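You operate a simulated robot arm through the tools that you are given. There is no shell and no other tool.

You are at the controls of a simulated robot arm. One attempt, no reset.

JOB
Fit the smoked window in the door and clip it.
Fine: turn the blue and the green clip to FREE, press the window in till it clicks, then turn both to HOLD. The door stays locked, the other window stays on the shelf.

The check looks at the end state, three seconds after you hand in, the way a careful person would. Anything else that was tipped, shoved, dropped, spilled or broken makes it a failure.

ROBOT AND FRAMES
A 6-joint arm with a three-finger gripper, fixed in place. Base frame: the origin is on the floor under the middle of its stand, x ahead of it, y to its left, z up; the work surface is at about z = 0.76. Lengths are in m, angles in rad, forces in N, time in s.
It reaches about 1.213 m from its shoulder. Its first joint turns from -2.897 to 2.897 rad. Payload 4.89 kg.
Tool frame: the origin (TCP) lies between the finger pads and is the grasp point; the fingertips stand 0.03 m ahead of it; z points along the fingers, y is the line along which they close. The gripper opens to 0.164 m; its body begins 0.125 m behind the TCP.
Orientation is told as [roll, pitch, yaw] about the base's x, y, z axes, in that order, counted from this pose: with the fingers straight down and closing along the base's y, the tool's x points along the base's -x, its y along +y and its z along -z.

CONTROLS
- The arm moves only by the tool move_arm. Its argument "steps" is text: rows parted by semicolons, each of 7 numbers parted by spaces: the opening in per cent of the stroke, from 0 (shut) to 100 (fully open), then the shift along the tool's x, y, z in units of 400 mm (1.0 is 400 mm), then the turn, a rotation vector about the tool's x, y, z in units of 120 degrees (1.0 is 120 degrees). In form: claw x y z rx ry rz; .... A call has 1 to 20 rows; each row is the pose to reach, as a shift and turn from the pose commanded when the call began, along the tool's axes at that moment. A call with a number of a shift or a turn outside -1 to 1 is refused whole. Each row takes 0.2 s and may step no farther than 0.05 m and 0.15 rad from the row before; otherwise, or with a gripper value out of range, the whole call is refused. Where a pose cannot be reached the arm comes as near as it can. A force on the tool above 90 N (or 10 N above the force at the start of the call, whichever is more), or a blocked arm, ends the call early, and 0.2 s more pass. Each finger travels about 0.108 m/s and halts on what it meets, pressing with about 34 N; the grip force reading is that of the motor and also rises with nothing between the fingers. The clock runs only during rows and for 0.2 s after the last one: add rows that repeat a pose to give the fingers time. The reply holds the time, the measured pose of the TCP, the force on the tool along the base axes, the opening and the grip force, in the units named above and with some noise, with the torque about the TCP (base axes, N m) and any sound that the robot's microphone picked up.
- Cameras (640 x 400 px; columns grow to the right, rows downward): "scene" is fixed at [0.0492, -0.651, 1.5827]; the picture's right is [0.26, -0.97, 0.00], its down [-0.44, -0.12, -0.89] and it looks along [0.86, 0.23, -0.45] (base axes); focal length 317 px, centre (320, 200). "wrist" rides on the gripper at [0.076, -0.002, -0.152] in the tool frame; the picture's right is [0.02, 1.00, 0.00], its down [-0.88, 0.02, -0.47] and it looks along [-0.47, 0.01, 0.88] (tool axes); focal length 247 px, centre (320, 200). There is no depth. A picture from a camera that has moved, and an enlarged one, comes with that camera's place and axes in the base frame and with its lens.
- capture(camera): a new picture of that camera. No time passes.
- slide_trunk(by): moves the trunk up (or, below 0, down) by that many m; the arm rides with it, the base frame stays. It gives what a move gives, with no picture.
- zoom(camera, box): a new picture of the part [left, top, right, bottom] of that camera's present view, enlarged. No time passes.
- job_done(): hands the job in; it is judged then, once.

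Places have to be worked out from the pictures, the camera data and where the tool is seen. Open the gripper and draw the arm clear of the work before you hand the job in, unless the task says otherwise.

The tools are called as name(argument=value, ...) on one line, values as JSON. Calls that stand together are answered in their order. move_arm: Moves the arm, as the interface text tells. Its arguments: {"type":"object","properties":{"steps":{"type":"string"}},"required":["steps"]} The other tools are called the same way: slide_trunk (by) moves the trunk up or down; capture (camera) takes a picture; zoom (camera, box) takes an enlarged picture of a part of a camera's view; job_done () hands the job in.

At the start:

```text
clock: 0.0
tcp_pos: [0.5788, -0.3852, 1.3087]
orientation: [0.0, -0.001, -0.001]
ft_force: [-0.3, 0.2, -1.1]
wrist_torque: [0.0, 0.02, 0.0]
gripper_width: 0.1641
finger_force: 0.1
trunk travel left (down, up): [-0.25, 0.14]
```

scene: 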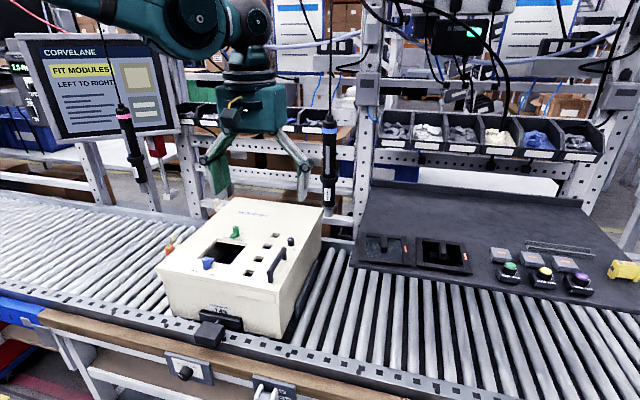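
wrist: 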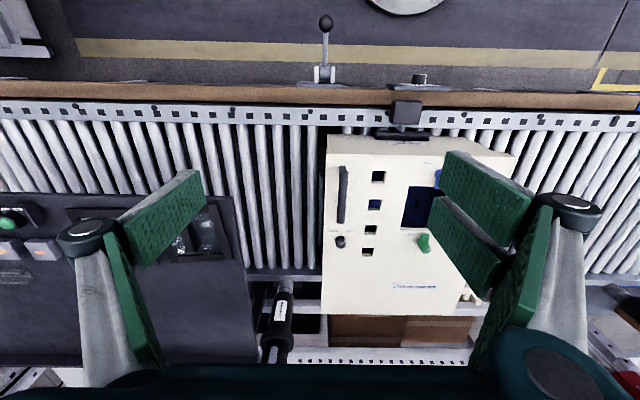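

I start by looking closely at the door, the clips and the shelf with the windows before moving anything.

zoom(camera="scene", box=[150, 180, 340, 350])

zoom(camera="scene", box=[340, 210, 500, 300])

zoom(camera="wrist", box=[300, 100, 540, 320])

zoom(camera="scene", box=[480, 230, 640, 330])

```text
2.35 times, centred on (245, 265) of scene
camera zoom: at [0.0492, -0.651, 1.5827], right [0.26, -0.97, 0.0], down [-0.44, -0.12, -0.89], along [0.86, 0.23, -0.45], focal length 746 px, centre (496, 47)
```

zoom: 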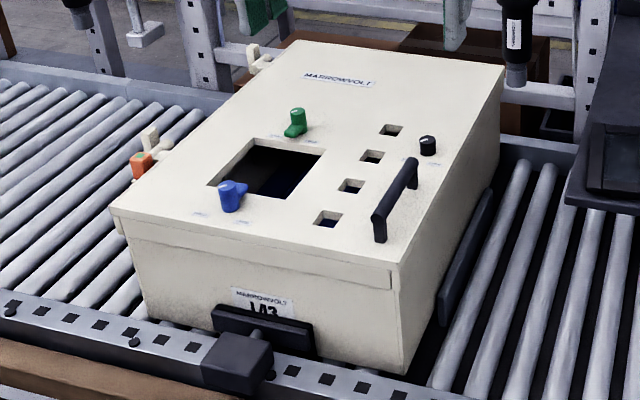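

```text
4.00 times, centred on (420, 255) of scene
camera zoom: at [0.0492, -0.651, 1.5827], right [0.26, -0.97, 0.0], down [-0.44, -0.12, -0.89], along [0.86, 0.23, -0.45], focal length 1267 px, centre (-80, -20)
```

zoom: 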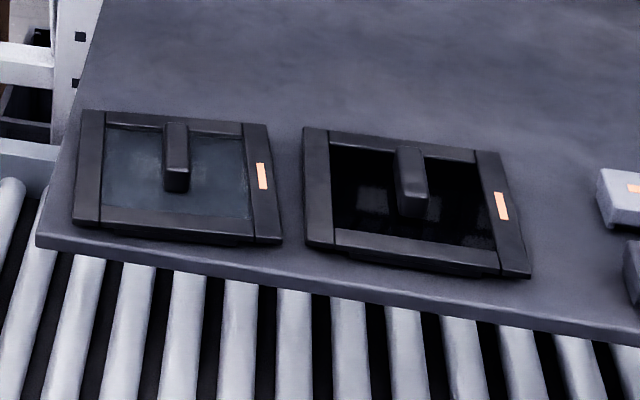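

```text
1.82 times, centred on (420, 210) of wrist
camera zoom: at [0.503, -0.3884, 1.4627], right [-0.02, 1.0, 0.0], down [0.88, 0.02, 0.47], along [0.47, 0.01, -0.88], focal length 449 px, centre (138, 182)
```

zoom: 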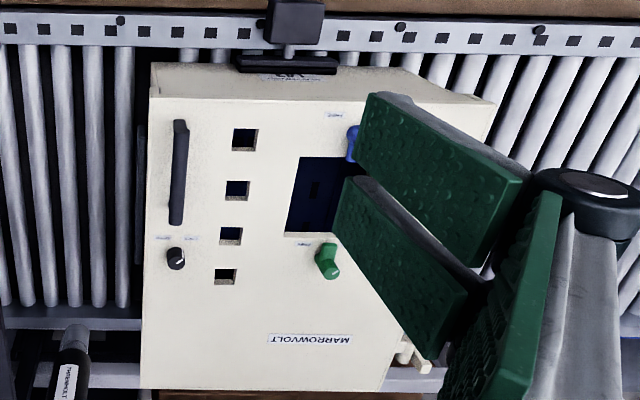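

```text
4.00 times, centred on (560, 280) of scene
camera zoom: at [0.0492, -0.651, 1.5827], right [0.26, -0.97, 0.0], down [-0.44, -0.12, -0.89], along [0.86, 0.23, -0.45], focal length 1267 px, centre (-640, -120)
```

zoom: 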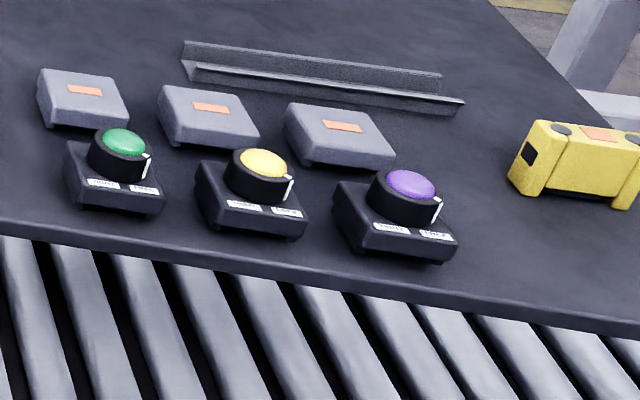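

The box lid is the door, with a window opening between the blue and green clips, and two framed windows lie on the bench to the right. I zoom further on the clip labels, the lock knob, and the windows as the wrist camera sees them.

zoom(camera="wrist", box=[0, 180, 320, 380])

zoom(camera="scene", box=[190, 210, 270, 280])

zoom(camera="scene", box=[350, 225, 480, 285])

zoom(camera="scene", box=[10, 20, 190, 150])

```text
2.00 times, centred on (160, 280) of wrist
camera zoom: at [0.503, -0.3884, 1.4627], right [-0.02, 1.0, 0.0], down [0.88, 0.02, 0.47], along [0.47, 0.01, -0.88], focal length 494 px, centre (640, 40)
```

zoom: 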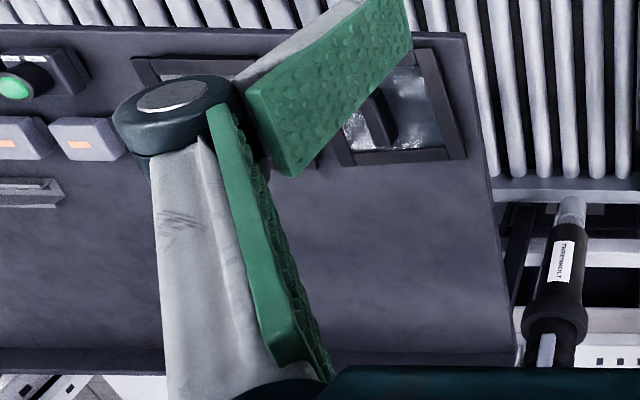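

```text
5.71 times, centred on (230, 245) of scene
camera zoom: at [0.0492, -0.651, 1.5827], right [0.26, -0.97, 0.0], down [-0.44, -0.12, -0.89], along [0.86, 0.23, -0.45], focal length 1811 px, centre (834, -57)
```

zoom: 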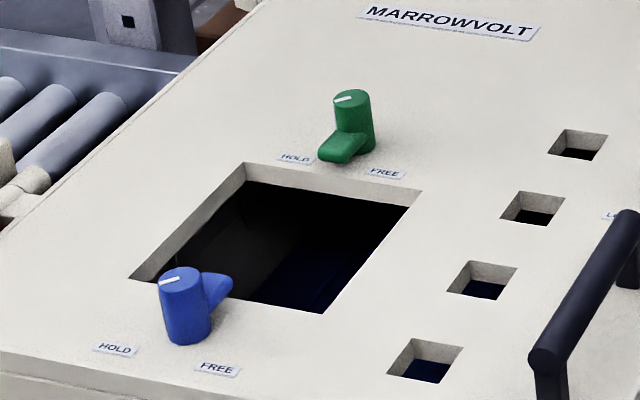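

```text
4.92 times, centred on (415, 255) of scene
camera zoom: at [0.0492, -0.651, 1.5827], right [0.26, -0.97, 0.0], down [-0.44, -0.12, -0.89], along [0.86, 0.23, -0.45], focal length 1560 px, centre (-148, -71)
```

zoom: 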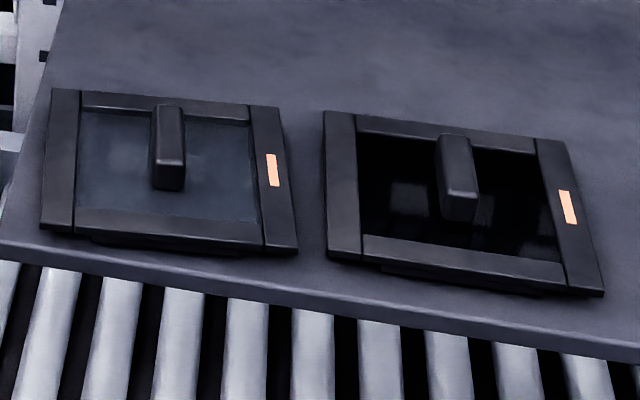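

```text
3.08 times, centred on (100, 85) of scene
camera zoom: at [0.0492, -0.651, 1.5827], right [0.26, -0.97, 0.0], down [-0.44, -0.12, -0.89], along [0.86, 0.23, -0.45], focal length 975 px, centre (997, 554)
```

zoom: 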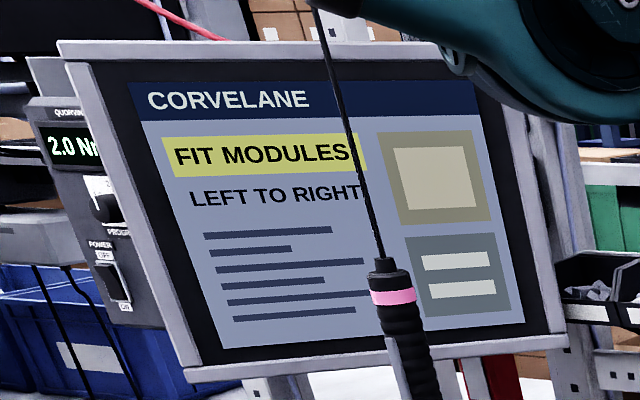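

From both cameras I judge: lid surface z≈0.975, opening centre ≈(0.776,-0.132), clips ≈(0.69,-0.13) blue and ≈(0.86,-0.13) green; windows on a shelf at z≈1.05, centres ≈(0.806,-0.635) and (0.816,-0.791). A screwdriver hangs near (0.81,-0.45,1.18), so I go around it at small x to view both windows from above.

move_arm(steps="100 0 -0.116 -0.02 0 0 0; 100 0 -0.232 -0.04 0 0 0; 100 0 -0.348 -0.06 0 0 0; 100 0 -0.464 -0.08 0 0 0; 100 0 -0.58 -0.1 0 0 0; 100 0 -0.696 -0.1 0 0 0; 100 0 -0.8125 -0.1 0 0 0; 100 -0.1 -0.8125 -0.1 0 0 0; 100 -0.2 -0.8125 -0.1 0 0 0; 100 -0.3 -0.8125 -0.1 0 0 0")

```text
clock: 2.2
tcp_pos: [0.6997, -0.7111, 1.3471]
orientation: [0.002, 0.0, -0.002]
ft_force: [-0.4, 0.7, 0.2]
wrist_torque: [-0.07, -0.16, -0.01]
gripper_width: 0.1641
finger_force: 0.1
trunk travel left (down, up): [-0.25, 0.14]
```

The arm is at (0.700,-0.711,1.347); I take a wrist and a scene picture to compare the two windows.

capture(camera="wrist")

capture(camera="scene")

```text
taken
camera wrist: at [0.6227, -0.7139, 1.5015], right [-0.02, 1.0, 0.0], down [0.88, 0.02, 0.47], along [0.47, 0.01, -0.88], focal length 247 px, centre (320, 200)
```

wrist: 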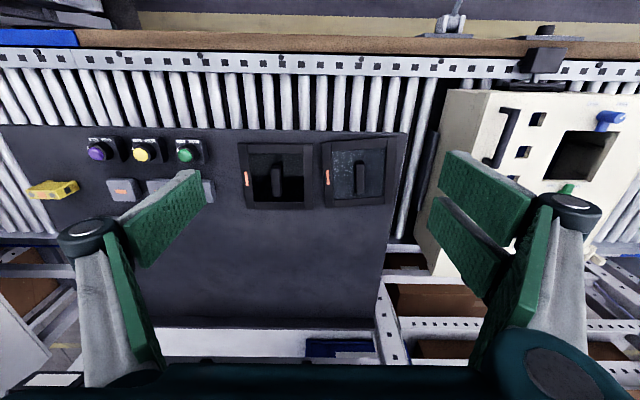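

```text
taken
```

scene: 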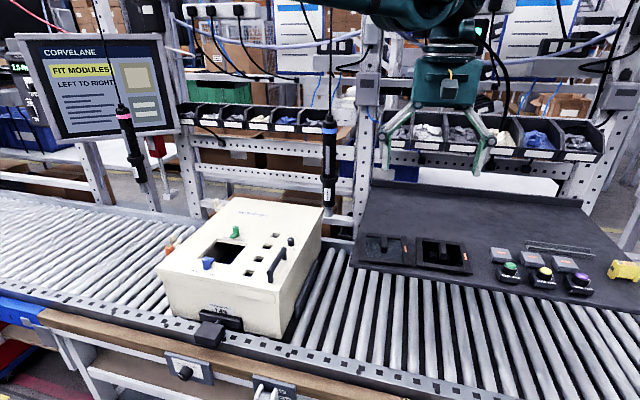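

zoom(camera="wrist", box=[230, 130, 410, 220])

zoom(camera="wrist", box=[430, 80, 640, 270])

```text
3.56 times, centred on (320, 175) of wrist
camera zoom: at [0.6227, -0.7139, 1.5015], right [-0.02, 1.0, 0.0], down [0.88, 0.02, 0.47], along [0.47, 0.01, -0.88], focal length 878 px, centre (320, 289)
```

zoom: 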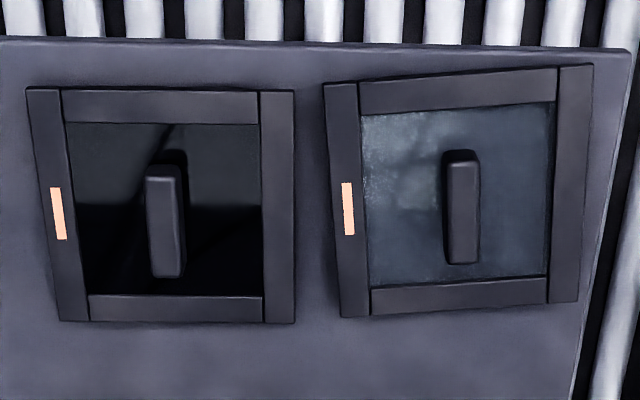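

```text
2.11 times, centred on (535, 175) of wrist
camera zoom: at [0.6227, -0.7139, 1.5015], right [-0.02, 1.0, 0.0], down [0.88, 0.02, 0.47], along [0.47, 0.01, -0.88], focal length 520 px, centre (-133, 253)
```

zoom: 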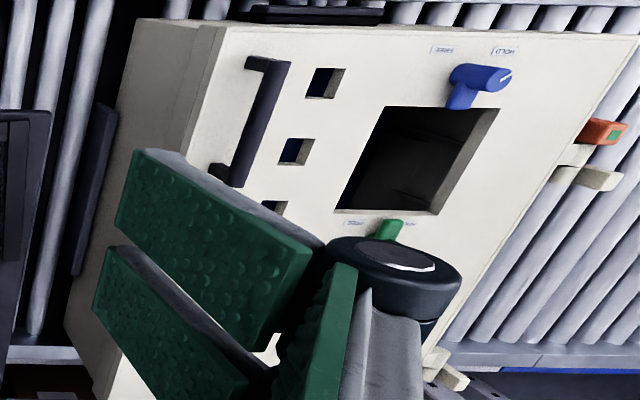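

The right-hand window (y≈-0.79) is the dark-tinted one; the left one (y≈-0.635) looks pale and mottled, so I take the right-hand as smoked. Now I retrace around the hanging screwdriver at x≈0.58 and go look at the clips from above.

move_arm(steps="100 0.1 0 0 0 0 0; 100 0.2 0 0 0 0 0; 100 0.3 0 0 0 0 0; 100 0.3 0.12 0 0 0 0; 100 0.3 0.24 0 0 0 0; 100 0.3 0.36 0 0 0 0; 100 0.3 0.48 0 0 0 0; 100 0.3 0.6 0 0 0 0; 100 0.3 0.72 0 0 0 0; 100 0.3 0.84 0 0 0 0; 100 0.3 0.96 0 0 0 0")

move_arm(steps="100 0 0.12 0 0 0 0; 100 0 0.24 0 0 0 0; 100 0 0.36 0 0 0 0; 100 0 0.48 0 0 0 0; 100 0 0.48 0.12 0 0 0; 100 0 0.48 0.24 0 0 0; 100 -0.05 0.48 0.34 0 0 0; 100 -0.1 0.48 0.44 0 0 0; 100 -0.16 0.48 0.54 0 0 0")

capture(camera="wrist")

```text
clock: 4.6
tcp_pos: [0.5773, -0.3276, 1.3492]
orientation: [0.0, 0.0, -0.002]
ft_force: [1.0, 0.0, -0.5]
wrist_torque: [0.17, 0.08, -0.01]
gripper_width: 0.1641
finger_force: 0.1
trunk travel left (down, up): [-0.25, 0.14]
```

```text
clock: 6.6
tcp_pos: [0.6428, -0.1323, 1.1325]
orientation: [0.0, 0.001, -0.003]
ft_force: [-0.9, -0.1, 0.1]
wrist_torque: [-0.05, -0.25, 0.02]
gripper_width: 0.164
finger_force: 0.1
trunk travel left (down, up): [-0.25, 0.14]
```

```text
taken
camera wrist: at [0.5663, -0.136, 1.2858], right [-0.02, 1.0, 0.0], down [0.88, 0.02, 0.47], along [0.47, 0.01, -0.88], focal length 247 px, centre (320, 200)
```

wrist: 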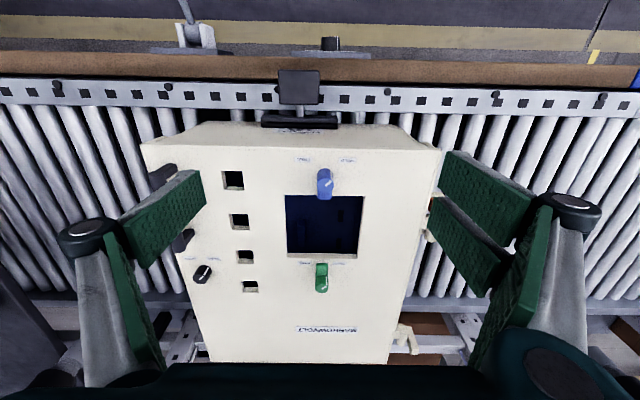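

zoom(camera="wrist", box=[270, 145, 380, 215])

zoom(camera="wrist", box=[270, 240, 380, 310])

zoom(camera="wrist", box=[170, 150, 390, 300])

```text
5.71 times, centred on (325, 180) of wrist
camera zoom: at [0.5663, -0.136, 1.2858], right [-0.02, 1.0, 0.0], down [0.88, 0.02, 0.47], along [0.47, 0.01, -0.88], focal length 1411 px, centre (291, 314)
```

zoom: 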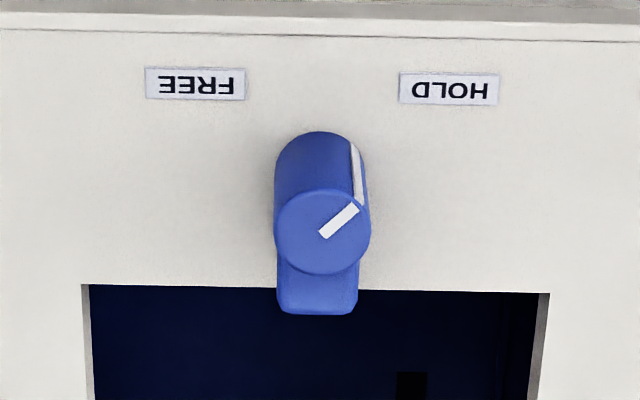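

```text
5.71 times, centred on (325, 275) of wrist
camera zoom: at [0.5663, -0.136, 1.2858], right [-0.02, 1.0, 0.0], down [0.88, 0.02, 0.47], along [0.47, 0.01, -0.88], focal length 1411 px, centre (291, -229)
```

zoom: 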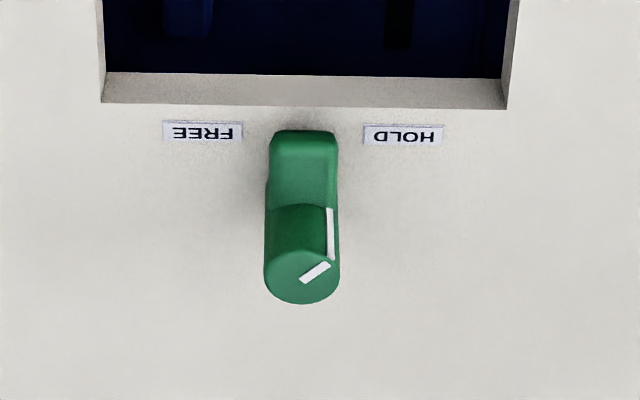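

```text
2.67 times, centred on (280, 225) of wrist
camera zoom: at [0.5663, -0.136, 1.2858], right [-0.02, 1.0, 0.0], down [0.88, 0.02, 0.47], along [0.47, 0.01, -0.88], focal length 659 px, centre (427, 133)
```

zoom: 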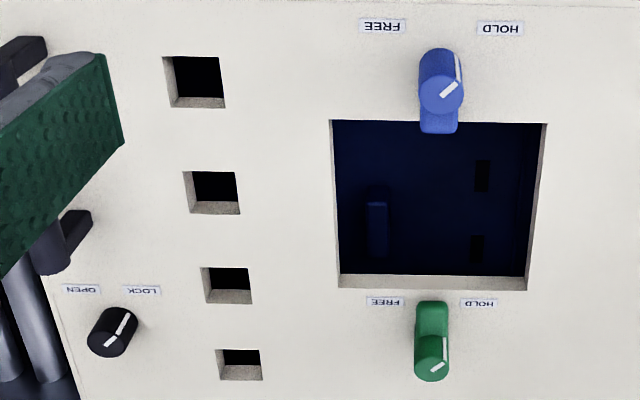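

Both clips' white pointers aim at HOLD, with their toes over the opening; FREE is a quarter turn counter-clockwise seen from above. I place the lid at z≈0.970, opening centre (0.787,-0.126), blue knob axis (0.696,-0.126), green (0.878,-0.125), tops z≈1.005. I move above the blue knob, partly close, and check the alignment.

move_arm(steps="80 -0.07 0.008 0.05 0 0 0; 60 -0.135 0.015 0.1 0 0 0; 40 -0.135 0.015 0.1 0 0 0; 40 -0.135 0.015 0.1 0 0 0")

capture(camera="wrist")

zoom(camera="scene", box=[150, 130, 350, 290])

```text
clock: 7.6
tcp_pos: [0.6974, -0.1277, 1.0923]
orientation: [0.0, -0.001, 0.002]
ft_force: [1.4, 0.1, -0.1]
wrist_torque: [-0.03, 0.07, 0.01]
gripper_width: 0.0659
finger_force: 0.0
trunk travel left (down, up): [-0.25, 0.14]
```

```text
taken
camera wrist: at [0.6216, -0.1309, 1.2465], right [-0.02, 1.0, 0.0], down [0.88, 0.02, 0.47], along [0.47, 0.01, -0.88], focal length 247 px, centre (320, 200)
```

wrist: 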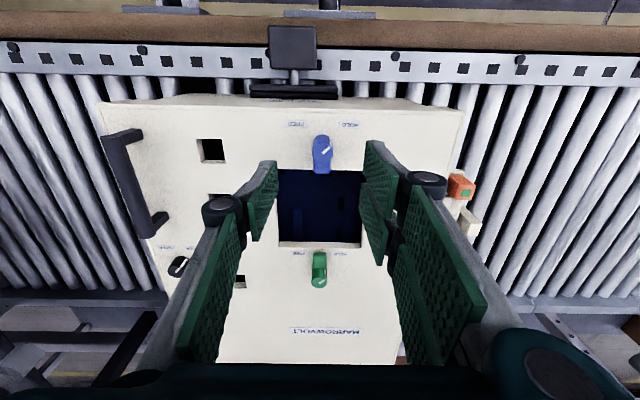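

```text
2.50 times, centred on (250, 210) of scene
camera zoom: at [0.0492, -0.651, 1.5827], right [0.26, -0.97, 0.0], down [-0.44, -0.12, -0.89], along [0.86, 0.23, -0.45], focal length 792 px, centre (495, 175)
```

zoom: 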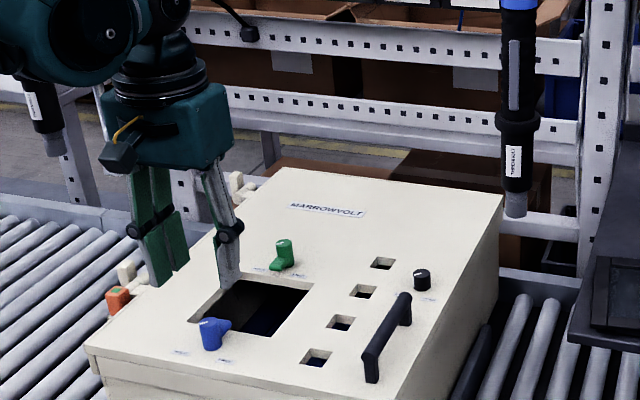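

zoom(camera="wrist", box=[260, 110, 390, 200])

zoom(camera="wrist", box=[230, 130, 430, 290])

```text
4.44 times, centred on (325, 155) of wrist
camera zoom: at [0.6216, -0.1309, 1.2465], right [-0.02, 1.0, 0.0], down [0.88, 0.02, 0.47], along [0.47, 0.01, -0.88], focal length 1098 px, centre (298, 400)
```

zoom: 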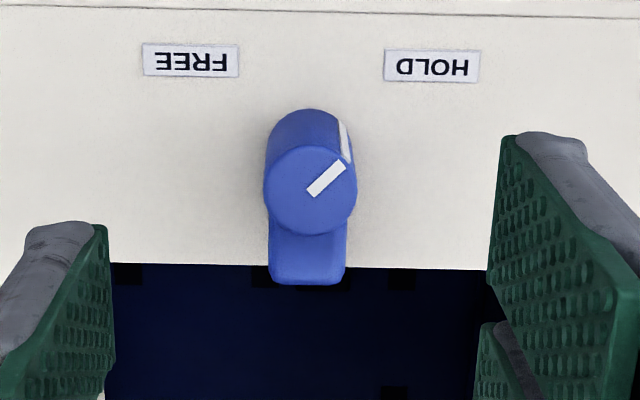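

```text
2.50 times, centred on (330, 210) of wrist
camera zoom: at [0.6216, -0.1309, 1.2465], right [-0.02, 1.0, 0.0], down [0.88, 0.02, 0.47], along [0.47, 0.01, -0.88], focal length 617 px, centre (295, 175)
```

zoom: 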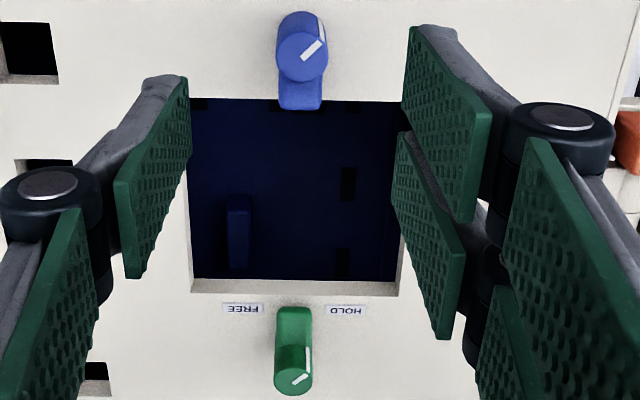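

The knob lies within about 1 mm under the TCP. I lower so the fingertips are ~6 mm above the lid, checking forces, without closing yet.

move_arm(steps="40 0 0.002 0.08 0 0 0; 40 0 0.002 0.15 0 0 0; 40 0 0.002 0.19 0 0 0; 40 0 0.002 0.213 0 0 0; 40 0 0.002 0.213 0 0 0")

capture(camera="wrist")

zoom(camera="scene", box=[150, 200, 290, 300])

```text
clock: 8.8
tcp_pos: [0.6981, -0.1274, 1.0084]
orientation: [0.002, 0.001, 0.001]
ft_force: [0.2, 0.3, -0.8]
wrist_torque: [0.0, 0.01, 0.02]
gripper_width: 0.0651
finger_force: 0.1
trunk travel left (down, up): [-0.25, 0.14]
```

```text
taken
camera wrist: at [0.6219, -0.1305, 1.1619], right [-0.02, 1.0, 0.0], down [0.88, 0.02, 0.47], along [0.47, 0.01, -0.88], focal length 247 px, centre (320, 200)
```

wrist: 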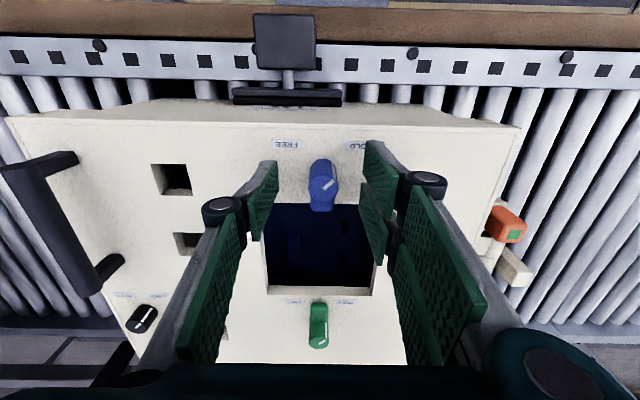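

```text
4.00 times, centred on (220, 250) of scene
camera zoom: at [0.0492, -0.651, 1.5827], right [0.26, -0.97, 0.0], down [-0.44, -0.12, -0.89], along [0.86, 0.23, -0.45], focal length 1267 px, centre (720, 0)
```

zoom: 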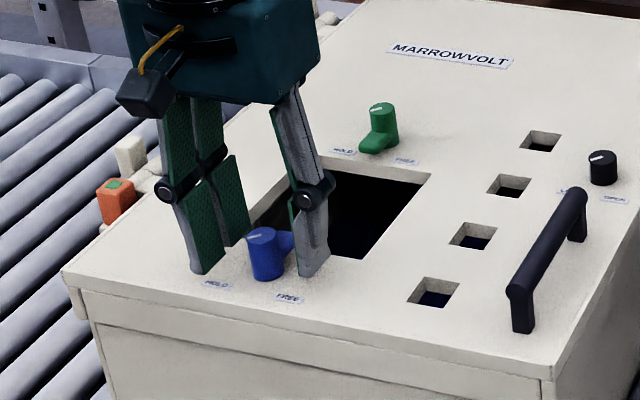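

zoom(camera="wrist", box=[240, 130, 400, 230])

```text
4.00 times, centred on (320, 180) of wrist
camera zoom: at [0.6219, -0.1305, 1.1619], right [-0.02, 1.0, 0.0], down [0.88, 0.02, 0.47], along [0.47, 0.01, -0.88], focal length 988 px, centre (320, 280)
```

zoom: 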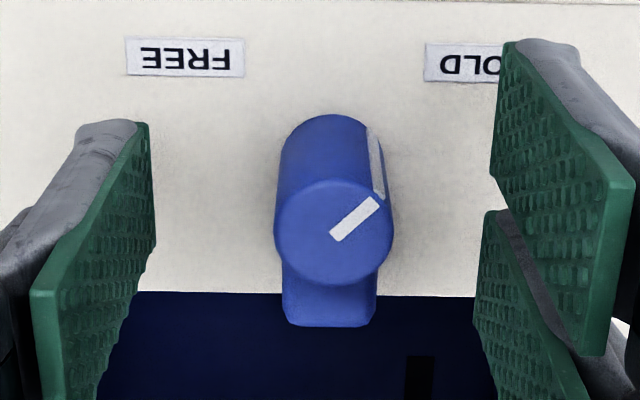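

Knob centre reads (0.6965,-0.1265); I nudge about 1.5 mm onto it, lower 2 mm and close on the blue knob.

move_arm(steps="40 0.003 0.003 0.005 0 0 0; 25 0.003 0.003 0.005 0 0 0; 10 0.003 0.003 0.005 0 0 0; 5 0.003 0.003 0.005 0 0 0; 5 0.003 0.003 0.005 0 0 0")

zoom(camera="wrist", box=[240, 130, 400, 230])

```text
clock: 10.0
tcp_pos: [0.6959, -0.1255, 1.0059]
orientation: [0.0, 0.0, 0.001]
ft_force: [-2.9, 11.6, -0.3]
wrist_torque: [0.32, 0.02, 0.12]
gripper_width: 0.0207
finger_force: 34.2
trunk travel left (down, up): [-0.25, 0.14]
```

```text
4.00 times, centred on (320, 180) of wrist
camera zoom: at [0.6209, -0.1285, 1.1593], right [-0.02, 1.0, 0.0], down [0.88, 0.02, 0.47], along [0.47, 0.01, -0.88], focal length 988 px, centre (320, 280)
```

zoom: 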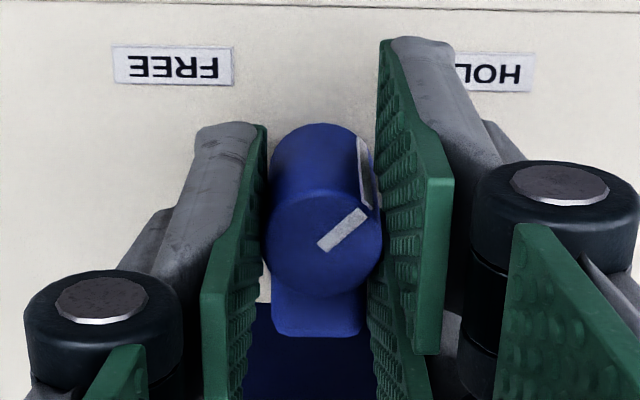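

Grip is on the blue knob (20.7 mm, 34 N). I turn it counter-clockwise (seen from above) by 90° in small rows, easing the 1 mm side load.

move_arm(steps="5 0 0.0025 0 0 0 0; 5 0 0.0025 0 0 0 -0.068; 5 0 0.0025 0 0 0 -0.136; 5 0 0.0025 0 0 0 -0.204; 5 0 0.0025 0 0 0 -0.272; 5 0 0.0025 0 0 0 -0.34; 5 0 0.0025 0 0 0 -0.408")

zoom(camera="wrist", box=[240, 130, 400, 230])

zoom(camera="scene", box=[150, 200, 290, 300])

```text
clock: 11.6
tcp_pos: [0.6975, -0.1268, 1.0061]
orientation: [-0.001, 0.001, 0.855]
ft_force: [25.0, -12.4, 5.8]
wrist_torque: [-0.33, -0.78, -0.03]
gripper_width: 0.0209
finger_force: 33.7
trunk travel left (down, up): [-0.25, 0.14]
```

```text
4.00 times, centred on (320, 180) of wrist
camera zoom: at [0.6489, -0.1863, 1.1592], right [-0.77, 0.64, 0.0], down [0.56, 0.68, 0.47], along [0.3, 0.36, -0.88], focal length 988 px, centre (320, 280)
```

zoom: 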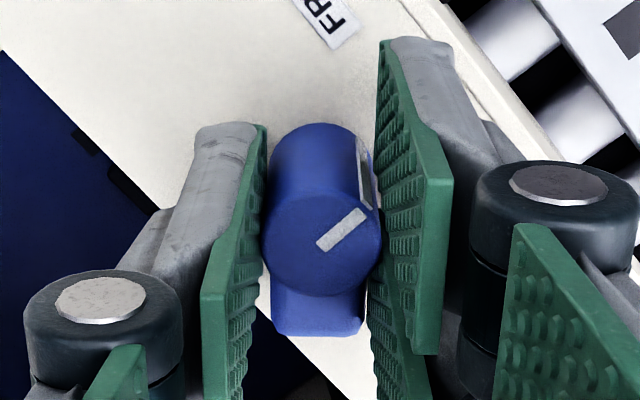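

```text
4.00 times, centred on (220, 250) of scene
camera zoom: at [0.0492, -0.651, 1.5827], right [0.26, -0.97, 0.0], down [-0.44, -0.12, -0.89], along [0.86, 0.23, -0.45], focal length 1267 px, centre (720, 0)
```

zoom: 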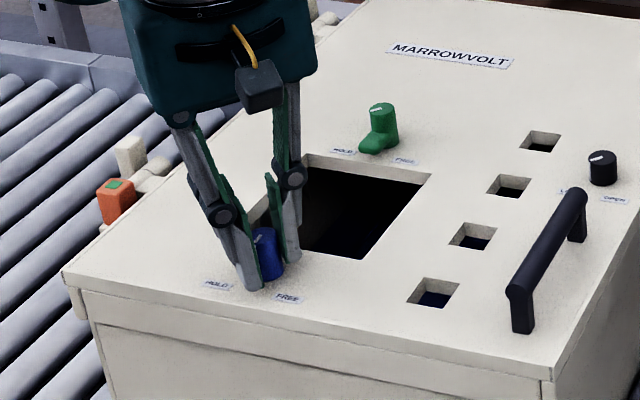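

The knob follows the gripper (49° so far) with modest side load. I continue to about 91°, shifting ~1 mm to ease the load.

move_arm(steps="5 0 -0.003 0 0 0 -0.06; 5 0 -0.003 0 0 0 -0.12; 5 0 -0.003 0 0 0 -0.18; 5 0 -0.003 0 0 0 -0.24; 5 0 -0.003 0 0 0 -0.3; 5 0 -0.003 0 0 0 -0.345")

zoom(camera="wrist", box=[240, 130, 400, 230])

zoom(camera="scene", box=[150, 200, 290, 300])

```text
clock: 13.0
tcp_pos: [0.6953, -0.1267, 1.0056]
orientation: [0.003, -0.001, 1.578]
ft_force: [-0.4, 1.7, 0.1]
wrist_torque: [0.59, -0.06, -0.08]
gripper_width: 0.0206
finger_force: 34.0
trunk travel left (down, up): [-0.25, 0.14]
```

```text
4.00 times, centred on (320, 180) of wrist
camera zoom: at [0.6984, -0.2039, 1.1588], right [-1.0, -0.03, 0.0], down [-0.02, 0.88, 0.47], along [-0.02, 0.47, -0.88], focal length 988 px, centre (320, 280)
```

zoom: 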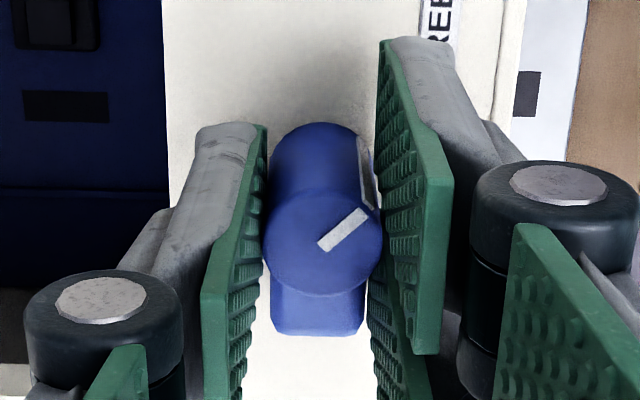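

```text
4.00 times, centred on (220, 250) of scene
camera zoom: at [0.0492, -0.651, 1.5827], right [0.26, -0.97, 0.0], down [-0.44, -0.12, -0.89], along [0.86, 0.23, -0.45], focal length 1267 px, centre (720, 0)
```

zoom: 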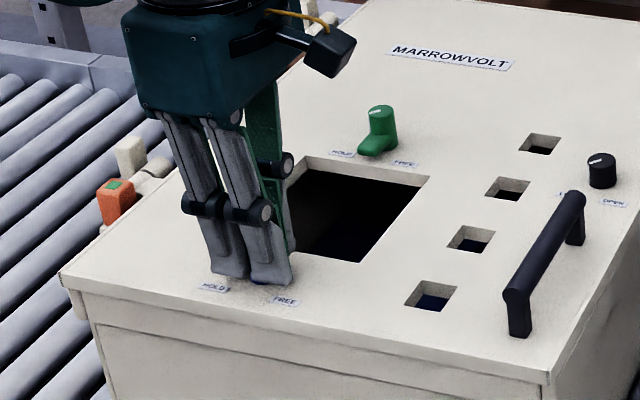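

The blue pointer has turned with the gripper to the FREE side. I compare the box's place with the first picture, as it may have shifted slightly.

zoom(camera="scene", box=[190, 210, 270, 280])

zoom(camera="scene", box=[150, 180, 340, 350])

```text
5.71 times, centred on (230, 245) of scene
camera zoom: at [0.0492, -0.651, 1.5827], right [0.26, -0.97, 0.0], down [-0.44, -0.12, -0.89], along [0.86, 0.23, -0.45], focal length 1811 px, centre (834, -57)
```

zoom: 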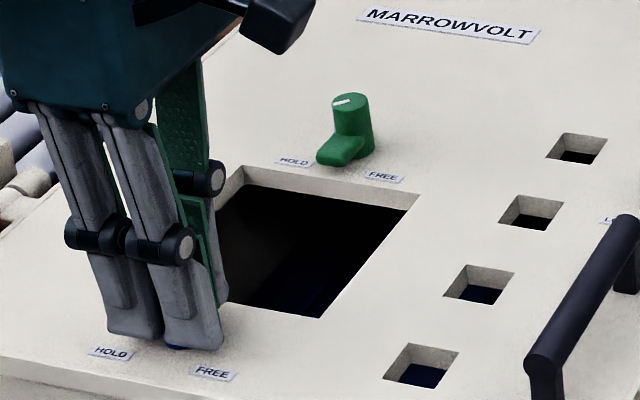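

```text
2.35 times, centred on (245, 265) of scene
camera zoom: at [0.0492, -0.651, 1.5827], right [0.26, -0.97, 0.0], down [-0.44, -0.12, -0.89], along [0.86, 0.23, -0.45], focal length 746 px, centre (496, 47)
```

zoom: 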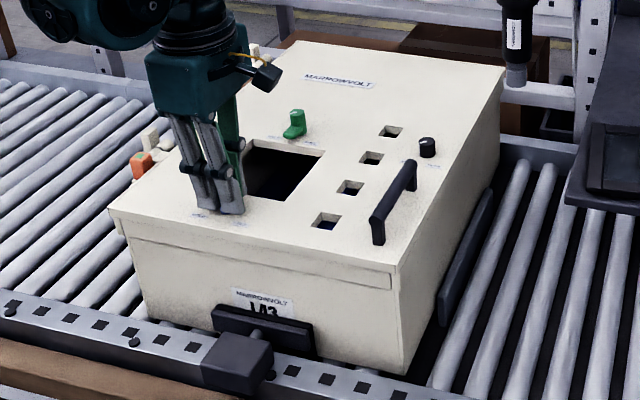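

The lid seems to have settled only ~2 mm (play in the lid), the box base and stop pad are unmoved. I open the fingers and rise straight up, then check the blue clip.

move_arm(steps="20 0 0 0 0 0 0; 40 0 0 0 0 0 0; 40 0 0 0 0 0 0; 40 0 0 -0.1 0 0 0; 40 0 0 -0.2 0 0 0; 40 0 0 -0.25 0 0 0")

capture(camera="wrist")

zoom(camera="scene", box=[190, 210, 270, 280])

```text
clock: 14.4
tcp_pos: [0.6965, -0.1284, 1.106]
orientation: [0.001, -0.001, 1.576]
ft_force: [-0.3, 0.1, -0.2]
wrist_torque: [-0.03, -0.06, -0.04]
gripper_width: 0.0653
finger_force: 0.1
trunk travel left (down, up): [-0.25, 0.14]
```

```text
taken
camera wrist: at [0.6995, -0.2049, 1.2591], right [-1.0, -0.03, 0.0], down [-0.02, 0.88, 0.47], along [-0.01, 0.47, -0.88], focal length 247 px, centre (320, 200)
```

wrist: 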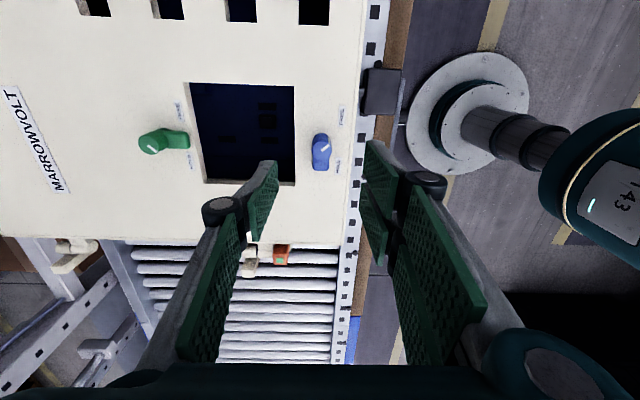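

```text
5.71 times, centred on (230, 245) of scene
camera zoom: at [0.0492, -0.651, 1.5827], right [0.26, -0.97, 0.0], down [-0.44, -0.12, -0.89], along [0.86, 0.23, -0.45], focal length 1811 px, centre (834, -57)
```

zoom: 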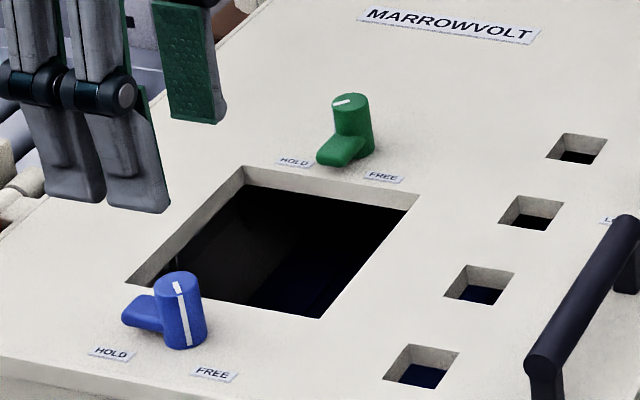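

zoom(camera="wrist", box=[270, 90, 370, 190])

zoom(camera="wrist", box=[130, 80, 350, 250])

```text
4.00 times, centred on (320, 140) of wrist
camera zoom: at [0.6995, -0.2049, 1.2591], right [-1.0, -0.03, 0.0], down [-0.02, 0.88, 0.47], along [-0.01, 0.47, -0.88], focal length 988 px, centre (320, 440)
```

zoom: 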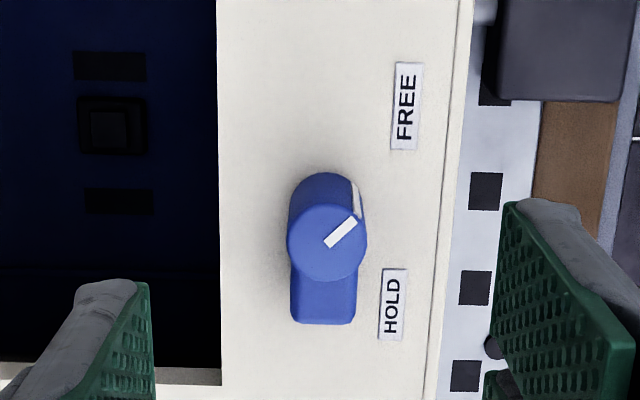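

```text
2.35 times, centred on (240, 165) of wrist
camera zoom: at [0.6995, -0.2049, 1.2591], right [-1.0, -0.03, 0.0], down [-0.02, 0.88, 0.47], along [-0.01, 0.47, -0.88], focal length 581 px, centre (508, 282)
```

zoom: 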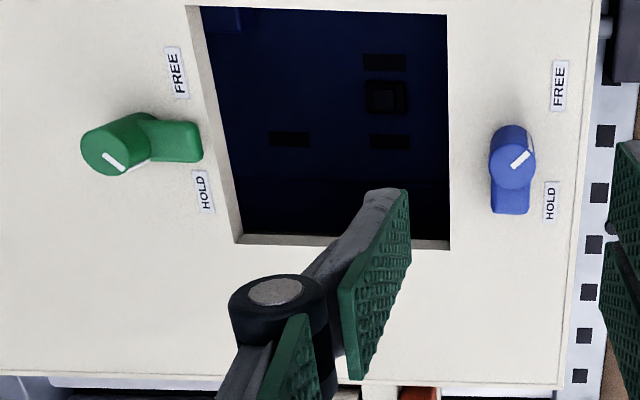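

Blue is now clearly at FREE. I unwind the wrist to yaw 0 while moving above the green knob at ≈(0.877,-0.127).

move_arm(steps="40 0 -0.0375 0 0 0 0.0625; 40 0 -0.075 0 0 0 0.125; 40 0 -0.1125 0 0 0 0.1875; 40 0 -0.15 0 0 0 0.25; 40 0 -0.1875 0 0 0 0.3125; 40 0 -0.225 0 0 0 0.375; 40 0 -0.2625 0 0 0 0.4375; 40 0 -0.3 0 0 0 0.5; 40 0 -0.3375 0 0 0 0.5625; 40 0 -0.375 0 0 0 0.625; 40 0 -0.4125 0.02 0 0 0.6875; 40 -0.003 -0.45 0.04 0 0 0.753; 40 -0.003 -0.45 0.04 0 0 0.753")

capture(camera="wrist")

zoom(camera="wrist", box=[260, 110, 390, 200])

```text
clock: 17.2
tcp_pos: [0.8782, -0.1254, 1.0891]
orientation: [-0.001, -0.001, -0.003]
ft_force: [0.5, 0.7, -0.6]
wrist_torque: [0.02, 0.05, 0.02]
gripper_width: 0.0653
finger_force: 0.1
trunk travel left (down, up): [-0.25, 0.14]
```

```text
taken
camera wrist: at [0.8021, -0.1279, 1.2428], right [-0.02, 1.0, 0.0], down [0.88, 0.02, 0.47], along [0.47, 0.01, -0.88], focal length 247 px, centre (320, 200)
```

wrist: 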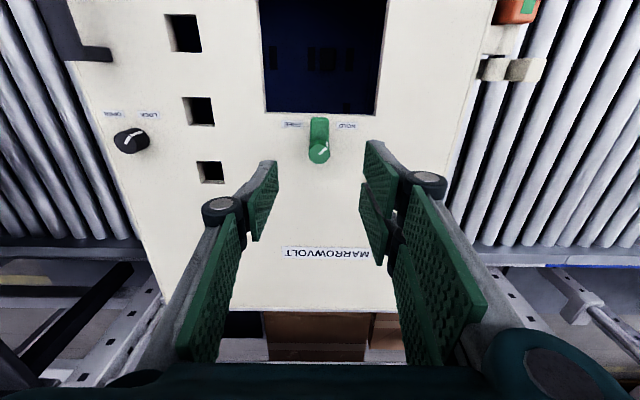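

```text
4.44 times, centred on (325, 155) of wrist
camera zoom: at [0.8021, -0.1279, 1.2428], right [-0.02, 1.0, 0.0], down [0.88, 0.02, 0.47], along [0.47, 0.01, -0.88], focal length 1098 px, centre (298, 400)
```

zoom: 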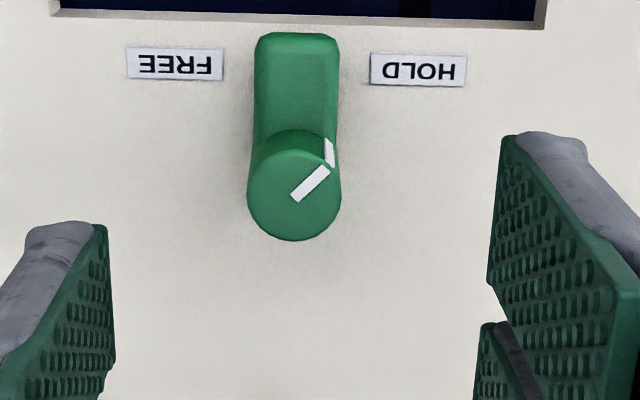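

Green knob centre reads ≈(0.877,-0.127), about 1 mm from the TCP. I lower over it, then close gently.

move_arm(steps="40 0.0025 -0.001 0.08 0 0 0; 40 0.0025 -0.001 0.15 0 0 0; 40 0.0025 -0.001 0.19 0 0 0; 40 0.0025 -0.001 0.209 0 0 0; 25 0.0025 -0.001 0.209 0 0 0; 10 0.0025 -0.001 0.209 0 0 0; 5 0.0025 -0.001 0.209 0 0 0; 5 0.0025 -0.001 0.209 0 0 0")

zoom(camera="wrist", box=[240, 130, 400, 230])

```text
clock: 19.0
tcp_pos: [0.8771, -0.1253, 1.0062]
orientation: [-0.002, 0.0, 0.0]
ft_force: [29.3, -0.6, 10.8]
wrist_torque: [0.0, -0.89, 0.01]
gripper_width: 0.0219
finger_force: 34.4
trunk travel left (down, up): [-0.25, 0.14]
```

```text
4.00 times, centred on (320, 180) of wrist
camera zoom: at [0.8005, -0.128, 1.1593], right [-0.02, 1.0, 0.0], down [0.88, 0.02, 0.47], along [0.47, 0.01, -0.88], focal length 988 px, centre (320, 280)
```

zoom: 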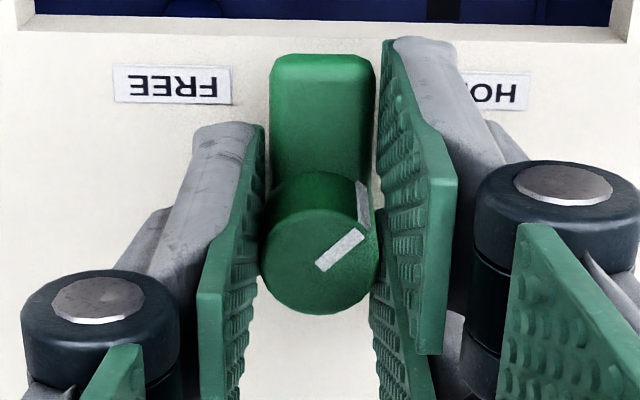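

There is a 29 N load along +x, so I ease the gripper about 1.5 mm in +x before turning, and read the force again.

move_arm(steps="5 -0.004 0 0 0 0 0; 5 -0.004 0 0 0 0 0")

```text
clock: 19.6
tcp_pos: [0.8768, -0.1256, 1.0057]
orientation: [0.0, 0.002, -0.001]
ft_force: [6.2, -0.8, -0.5]
wrist_torque: [-0.04, -0.11, 0.02]
gripper_width: 0.0214
finger_force: 34.2
trunk travel left (down, up): [-0.25, 0.14]
```

The load is down to 6 N. Now I turn the green knob counter-clockwise, first half.

move_arm(steps="5 -0.001 0 0 0 0 -0.06; 5 -0.001 0 0 0 0 -0.12; 5 -0.001 0 0 0 0 -0.18; 5 -0.001 0 0 0 0 -0.24; 5 -0.001 0 0 0 0 -0.3; 5 -0.001 0 0 0 0 -0.36")

zoom(camera="wrist", box=[240, 130, 400, 230])

```text
clock: 21.0
tcp_pos: [0.8793, -0.1284, 1.0058]
orientation: [-0.003, 0.001, 0.755]
ft_force: [8.8, -51.8, -0.4]
wrist_torque: [-1.5, -0.11, -0.24]
gripper_width: 0.0216
finger_force: 34.3
trunk travel left (down, up): [-0.25, 0.14]
```

```text
4.00 times, centred on (320, 180) of wrist
camera zoom: at [0.8244, -0.1825, 1.1594], right [-0.7, 0.71, 0.0], down [0.63, 0.62, 0.47], along [0.34, 0.33, -0.88], focal length 988 px, centre (320, 280)
```

zoom: 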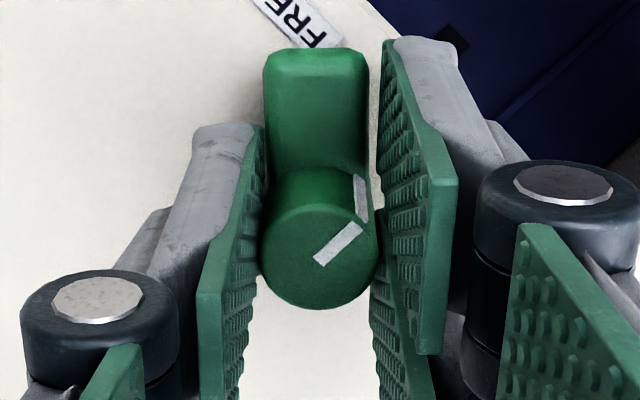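

The side load has grown to 52 N in -y, meaning the rotation axis is a little off the TCP; I shift the gripper with the load about 3 mm before turning on, to avoid pushing the box.

move_arm(steps="5 0.0039 -0.006 0 0 0 0; 5 0.0039 -0.006 0 0 0 0")

zoom(camera="scene", box=[190, 210, 270, 280])

zoom(camera="scene", box=[150, 180, 340, 350])

```text
clock: 21.6
tcp_pos: [0.8798, -0.1283, 1.0059]
orientation: [0.003, -0.004, 0.755]
ft_force: [9.4, -33.8, 0.7]
wrist_torque: [-1.02, -0.1, -0.15]
gripper_width: 0.0215
finger_force: 33.9
trunk travel left (down, up): [-0.25, 0.14]
```

```text
5.71 times, centred on (230, 245) of scene
camera zoom: at [0.0492, -0.651, 1.5827], right [0.26, -0.97, 0.0], down [-0.44, -0.12, -0.89], along [0.86, 0.23, -0.45], focal length 1811 px, centre (834, -57)
```

zoom: 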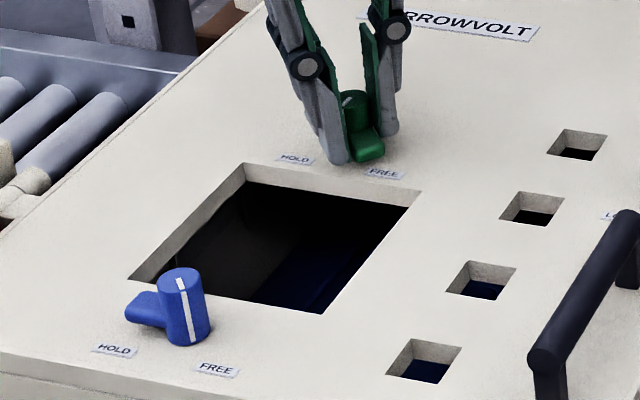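

```text
2.35 times, centred on (245, 265) of scene
camera zoom: at [0.0492, -0.651, 1.5827], right [0.26, -0.97, 0.0], down [-0.44, -0.12, -0.89], along [0.86, 0.23, -0.45], focal length 746 px, centre (496, 47)
```

zoom: 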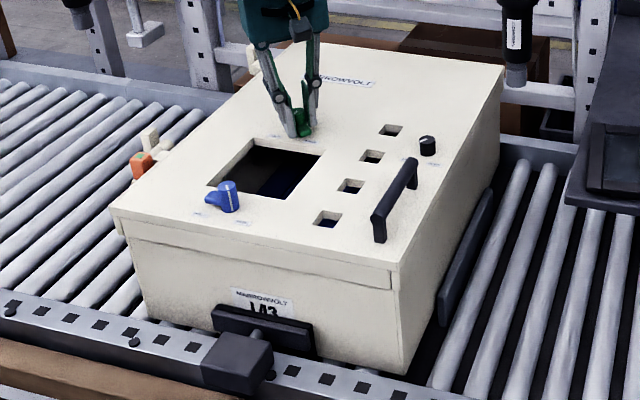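

The lid is back at its original place in the picture, and blue stays at FREE. I continue the turn to 90° with a small further shift along the load, as the blue one's load vanished at the end too.

move_arm(steps="5 0.001 -0.002 0 0 0 -0.06; 5 0.001 -0.003 0 0 0 -0.12; 5 0.001 -0.003 0 0 0 -0.18; 5 0.001 -0.003 0 0 0 -0.24; 5 0.001 -0.003 0 0 0 -0.3")

zoom(camera="wrist", box=[240, 130, 400, 230])

```text
clock: 22.8
tcp_pos: [0.8788, -0.1274, 1.0062]
orientation: [0.002, -0.002, 1.383]
ft_force: [13.3, -11.9, 0.9]
wrist_torque: [-0.08, -0.24, -0.05]
gripper_width: 0.0214
finger_force: 34.4
trunk travel left (down, up): [-0.25, 0.14]
```

```text
4.00 times, centred on (320, 180) of wrist
camera zoom: at [0.867, -0.2041, 1.1589], right [-0.99, 0.16, 0.0], down [0.15, 0.87, 0.47], along [0.08, 0.47, -0.88], focal length 988 px, centre (320, 280)
```

zoom: 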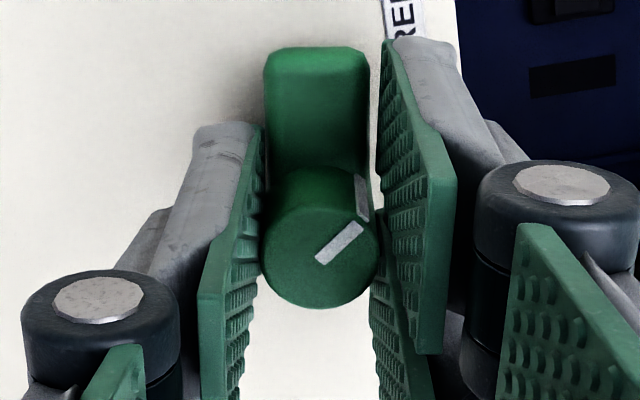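

Load is falling; I finish the last ~11° of the green turn, then open and rise to check.

move_arm(steps="5 0 -0.001 0 0 0 -0.05; 5 0 -0.001 0 0 0 -0.093; 5 0 -0.001 0 0 0 -0.093")

move_arm(steps="20 0 0 0 0 0 0; 40 0 0 0 0 0 0; 40 0 0 0 0 0 0; 40 0 0 -0.1 0 0 0; 40 0 0 -0.2 0 0 0; 40 0 0 -0.25 0 0 0")

capture(camera="wrist")

zoom(camera="scene", box=[190, 210, 270, 280])

```text
clock: 23.6
tcp_pos: [0.8795, -0.1293, 1.0059]
orientation: [0.002, 0.001, 1.576]
ft_force: [1.3, 1.2, -0.4]
wrist_torque: [0.52, -0.17, -0.24]
gripper_width: 0.0214
finger_force: 33.9
trunk travel left (down, up): [-0.25, 0.14]
```

```text
clock: 25.0
tcp_pos: [0.8795, -0.1285, 1.1078]
orientation: [0.0, 0.0, 1.574]
ft_force: [0.2, 0.3, 0.7]
wrist_torque: [-0.02, -0.03, 0.04]
gripper_width: 0.0654
finger_force: 0.1
trunk travel left (down, up): [-0.25, 0.14]
```

```text
taken
camera wrist: at [0.882, -0.2063, 1.2607], right [-1.0, -0.03, 0.0], down [-0.02, 0.88, 0.47], along [-0.01, 0.47, -0.88], focal length 247 px, centre (320, 200)
```

wrist: 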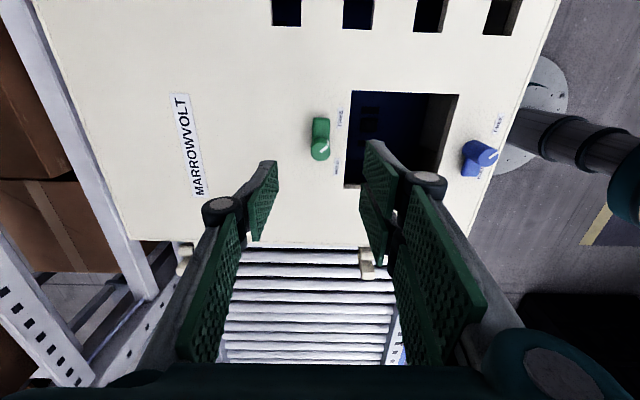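

```text
5.71 times, centred on (230, 245) of scene
camera zoom: at [0.0492, -0.651, 1.5827], right [0.26, -0.97, 0.0], down [-0.44, -0.12, -0.89], along [0.86, 0.23, -0.45], focal length 1811 px, centre (834, -57)
```

zoom: 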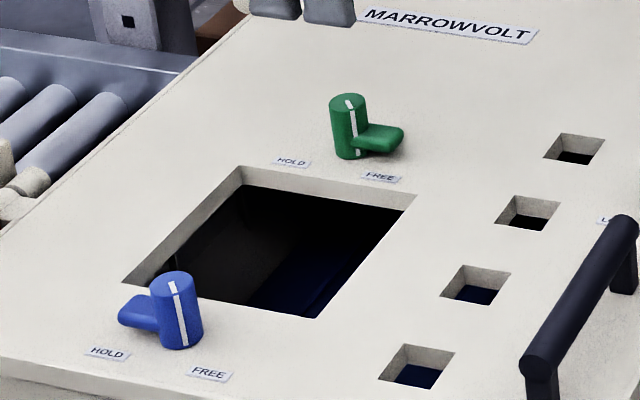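

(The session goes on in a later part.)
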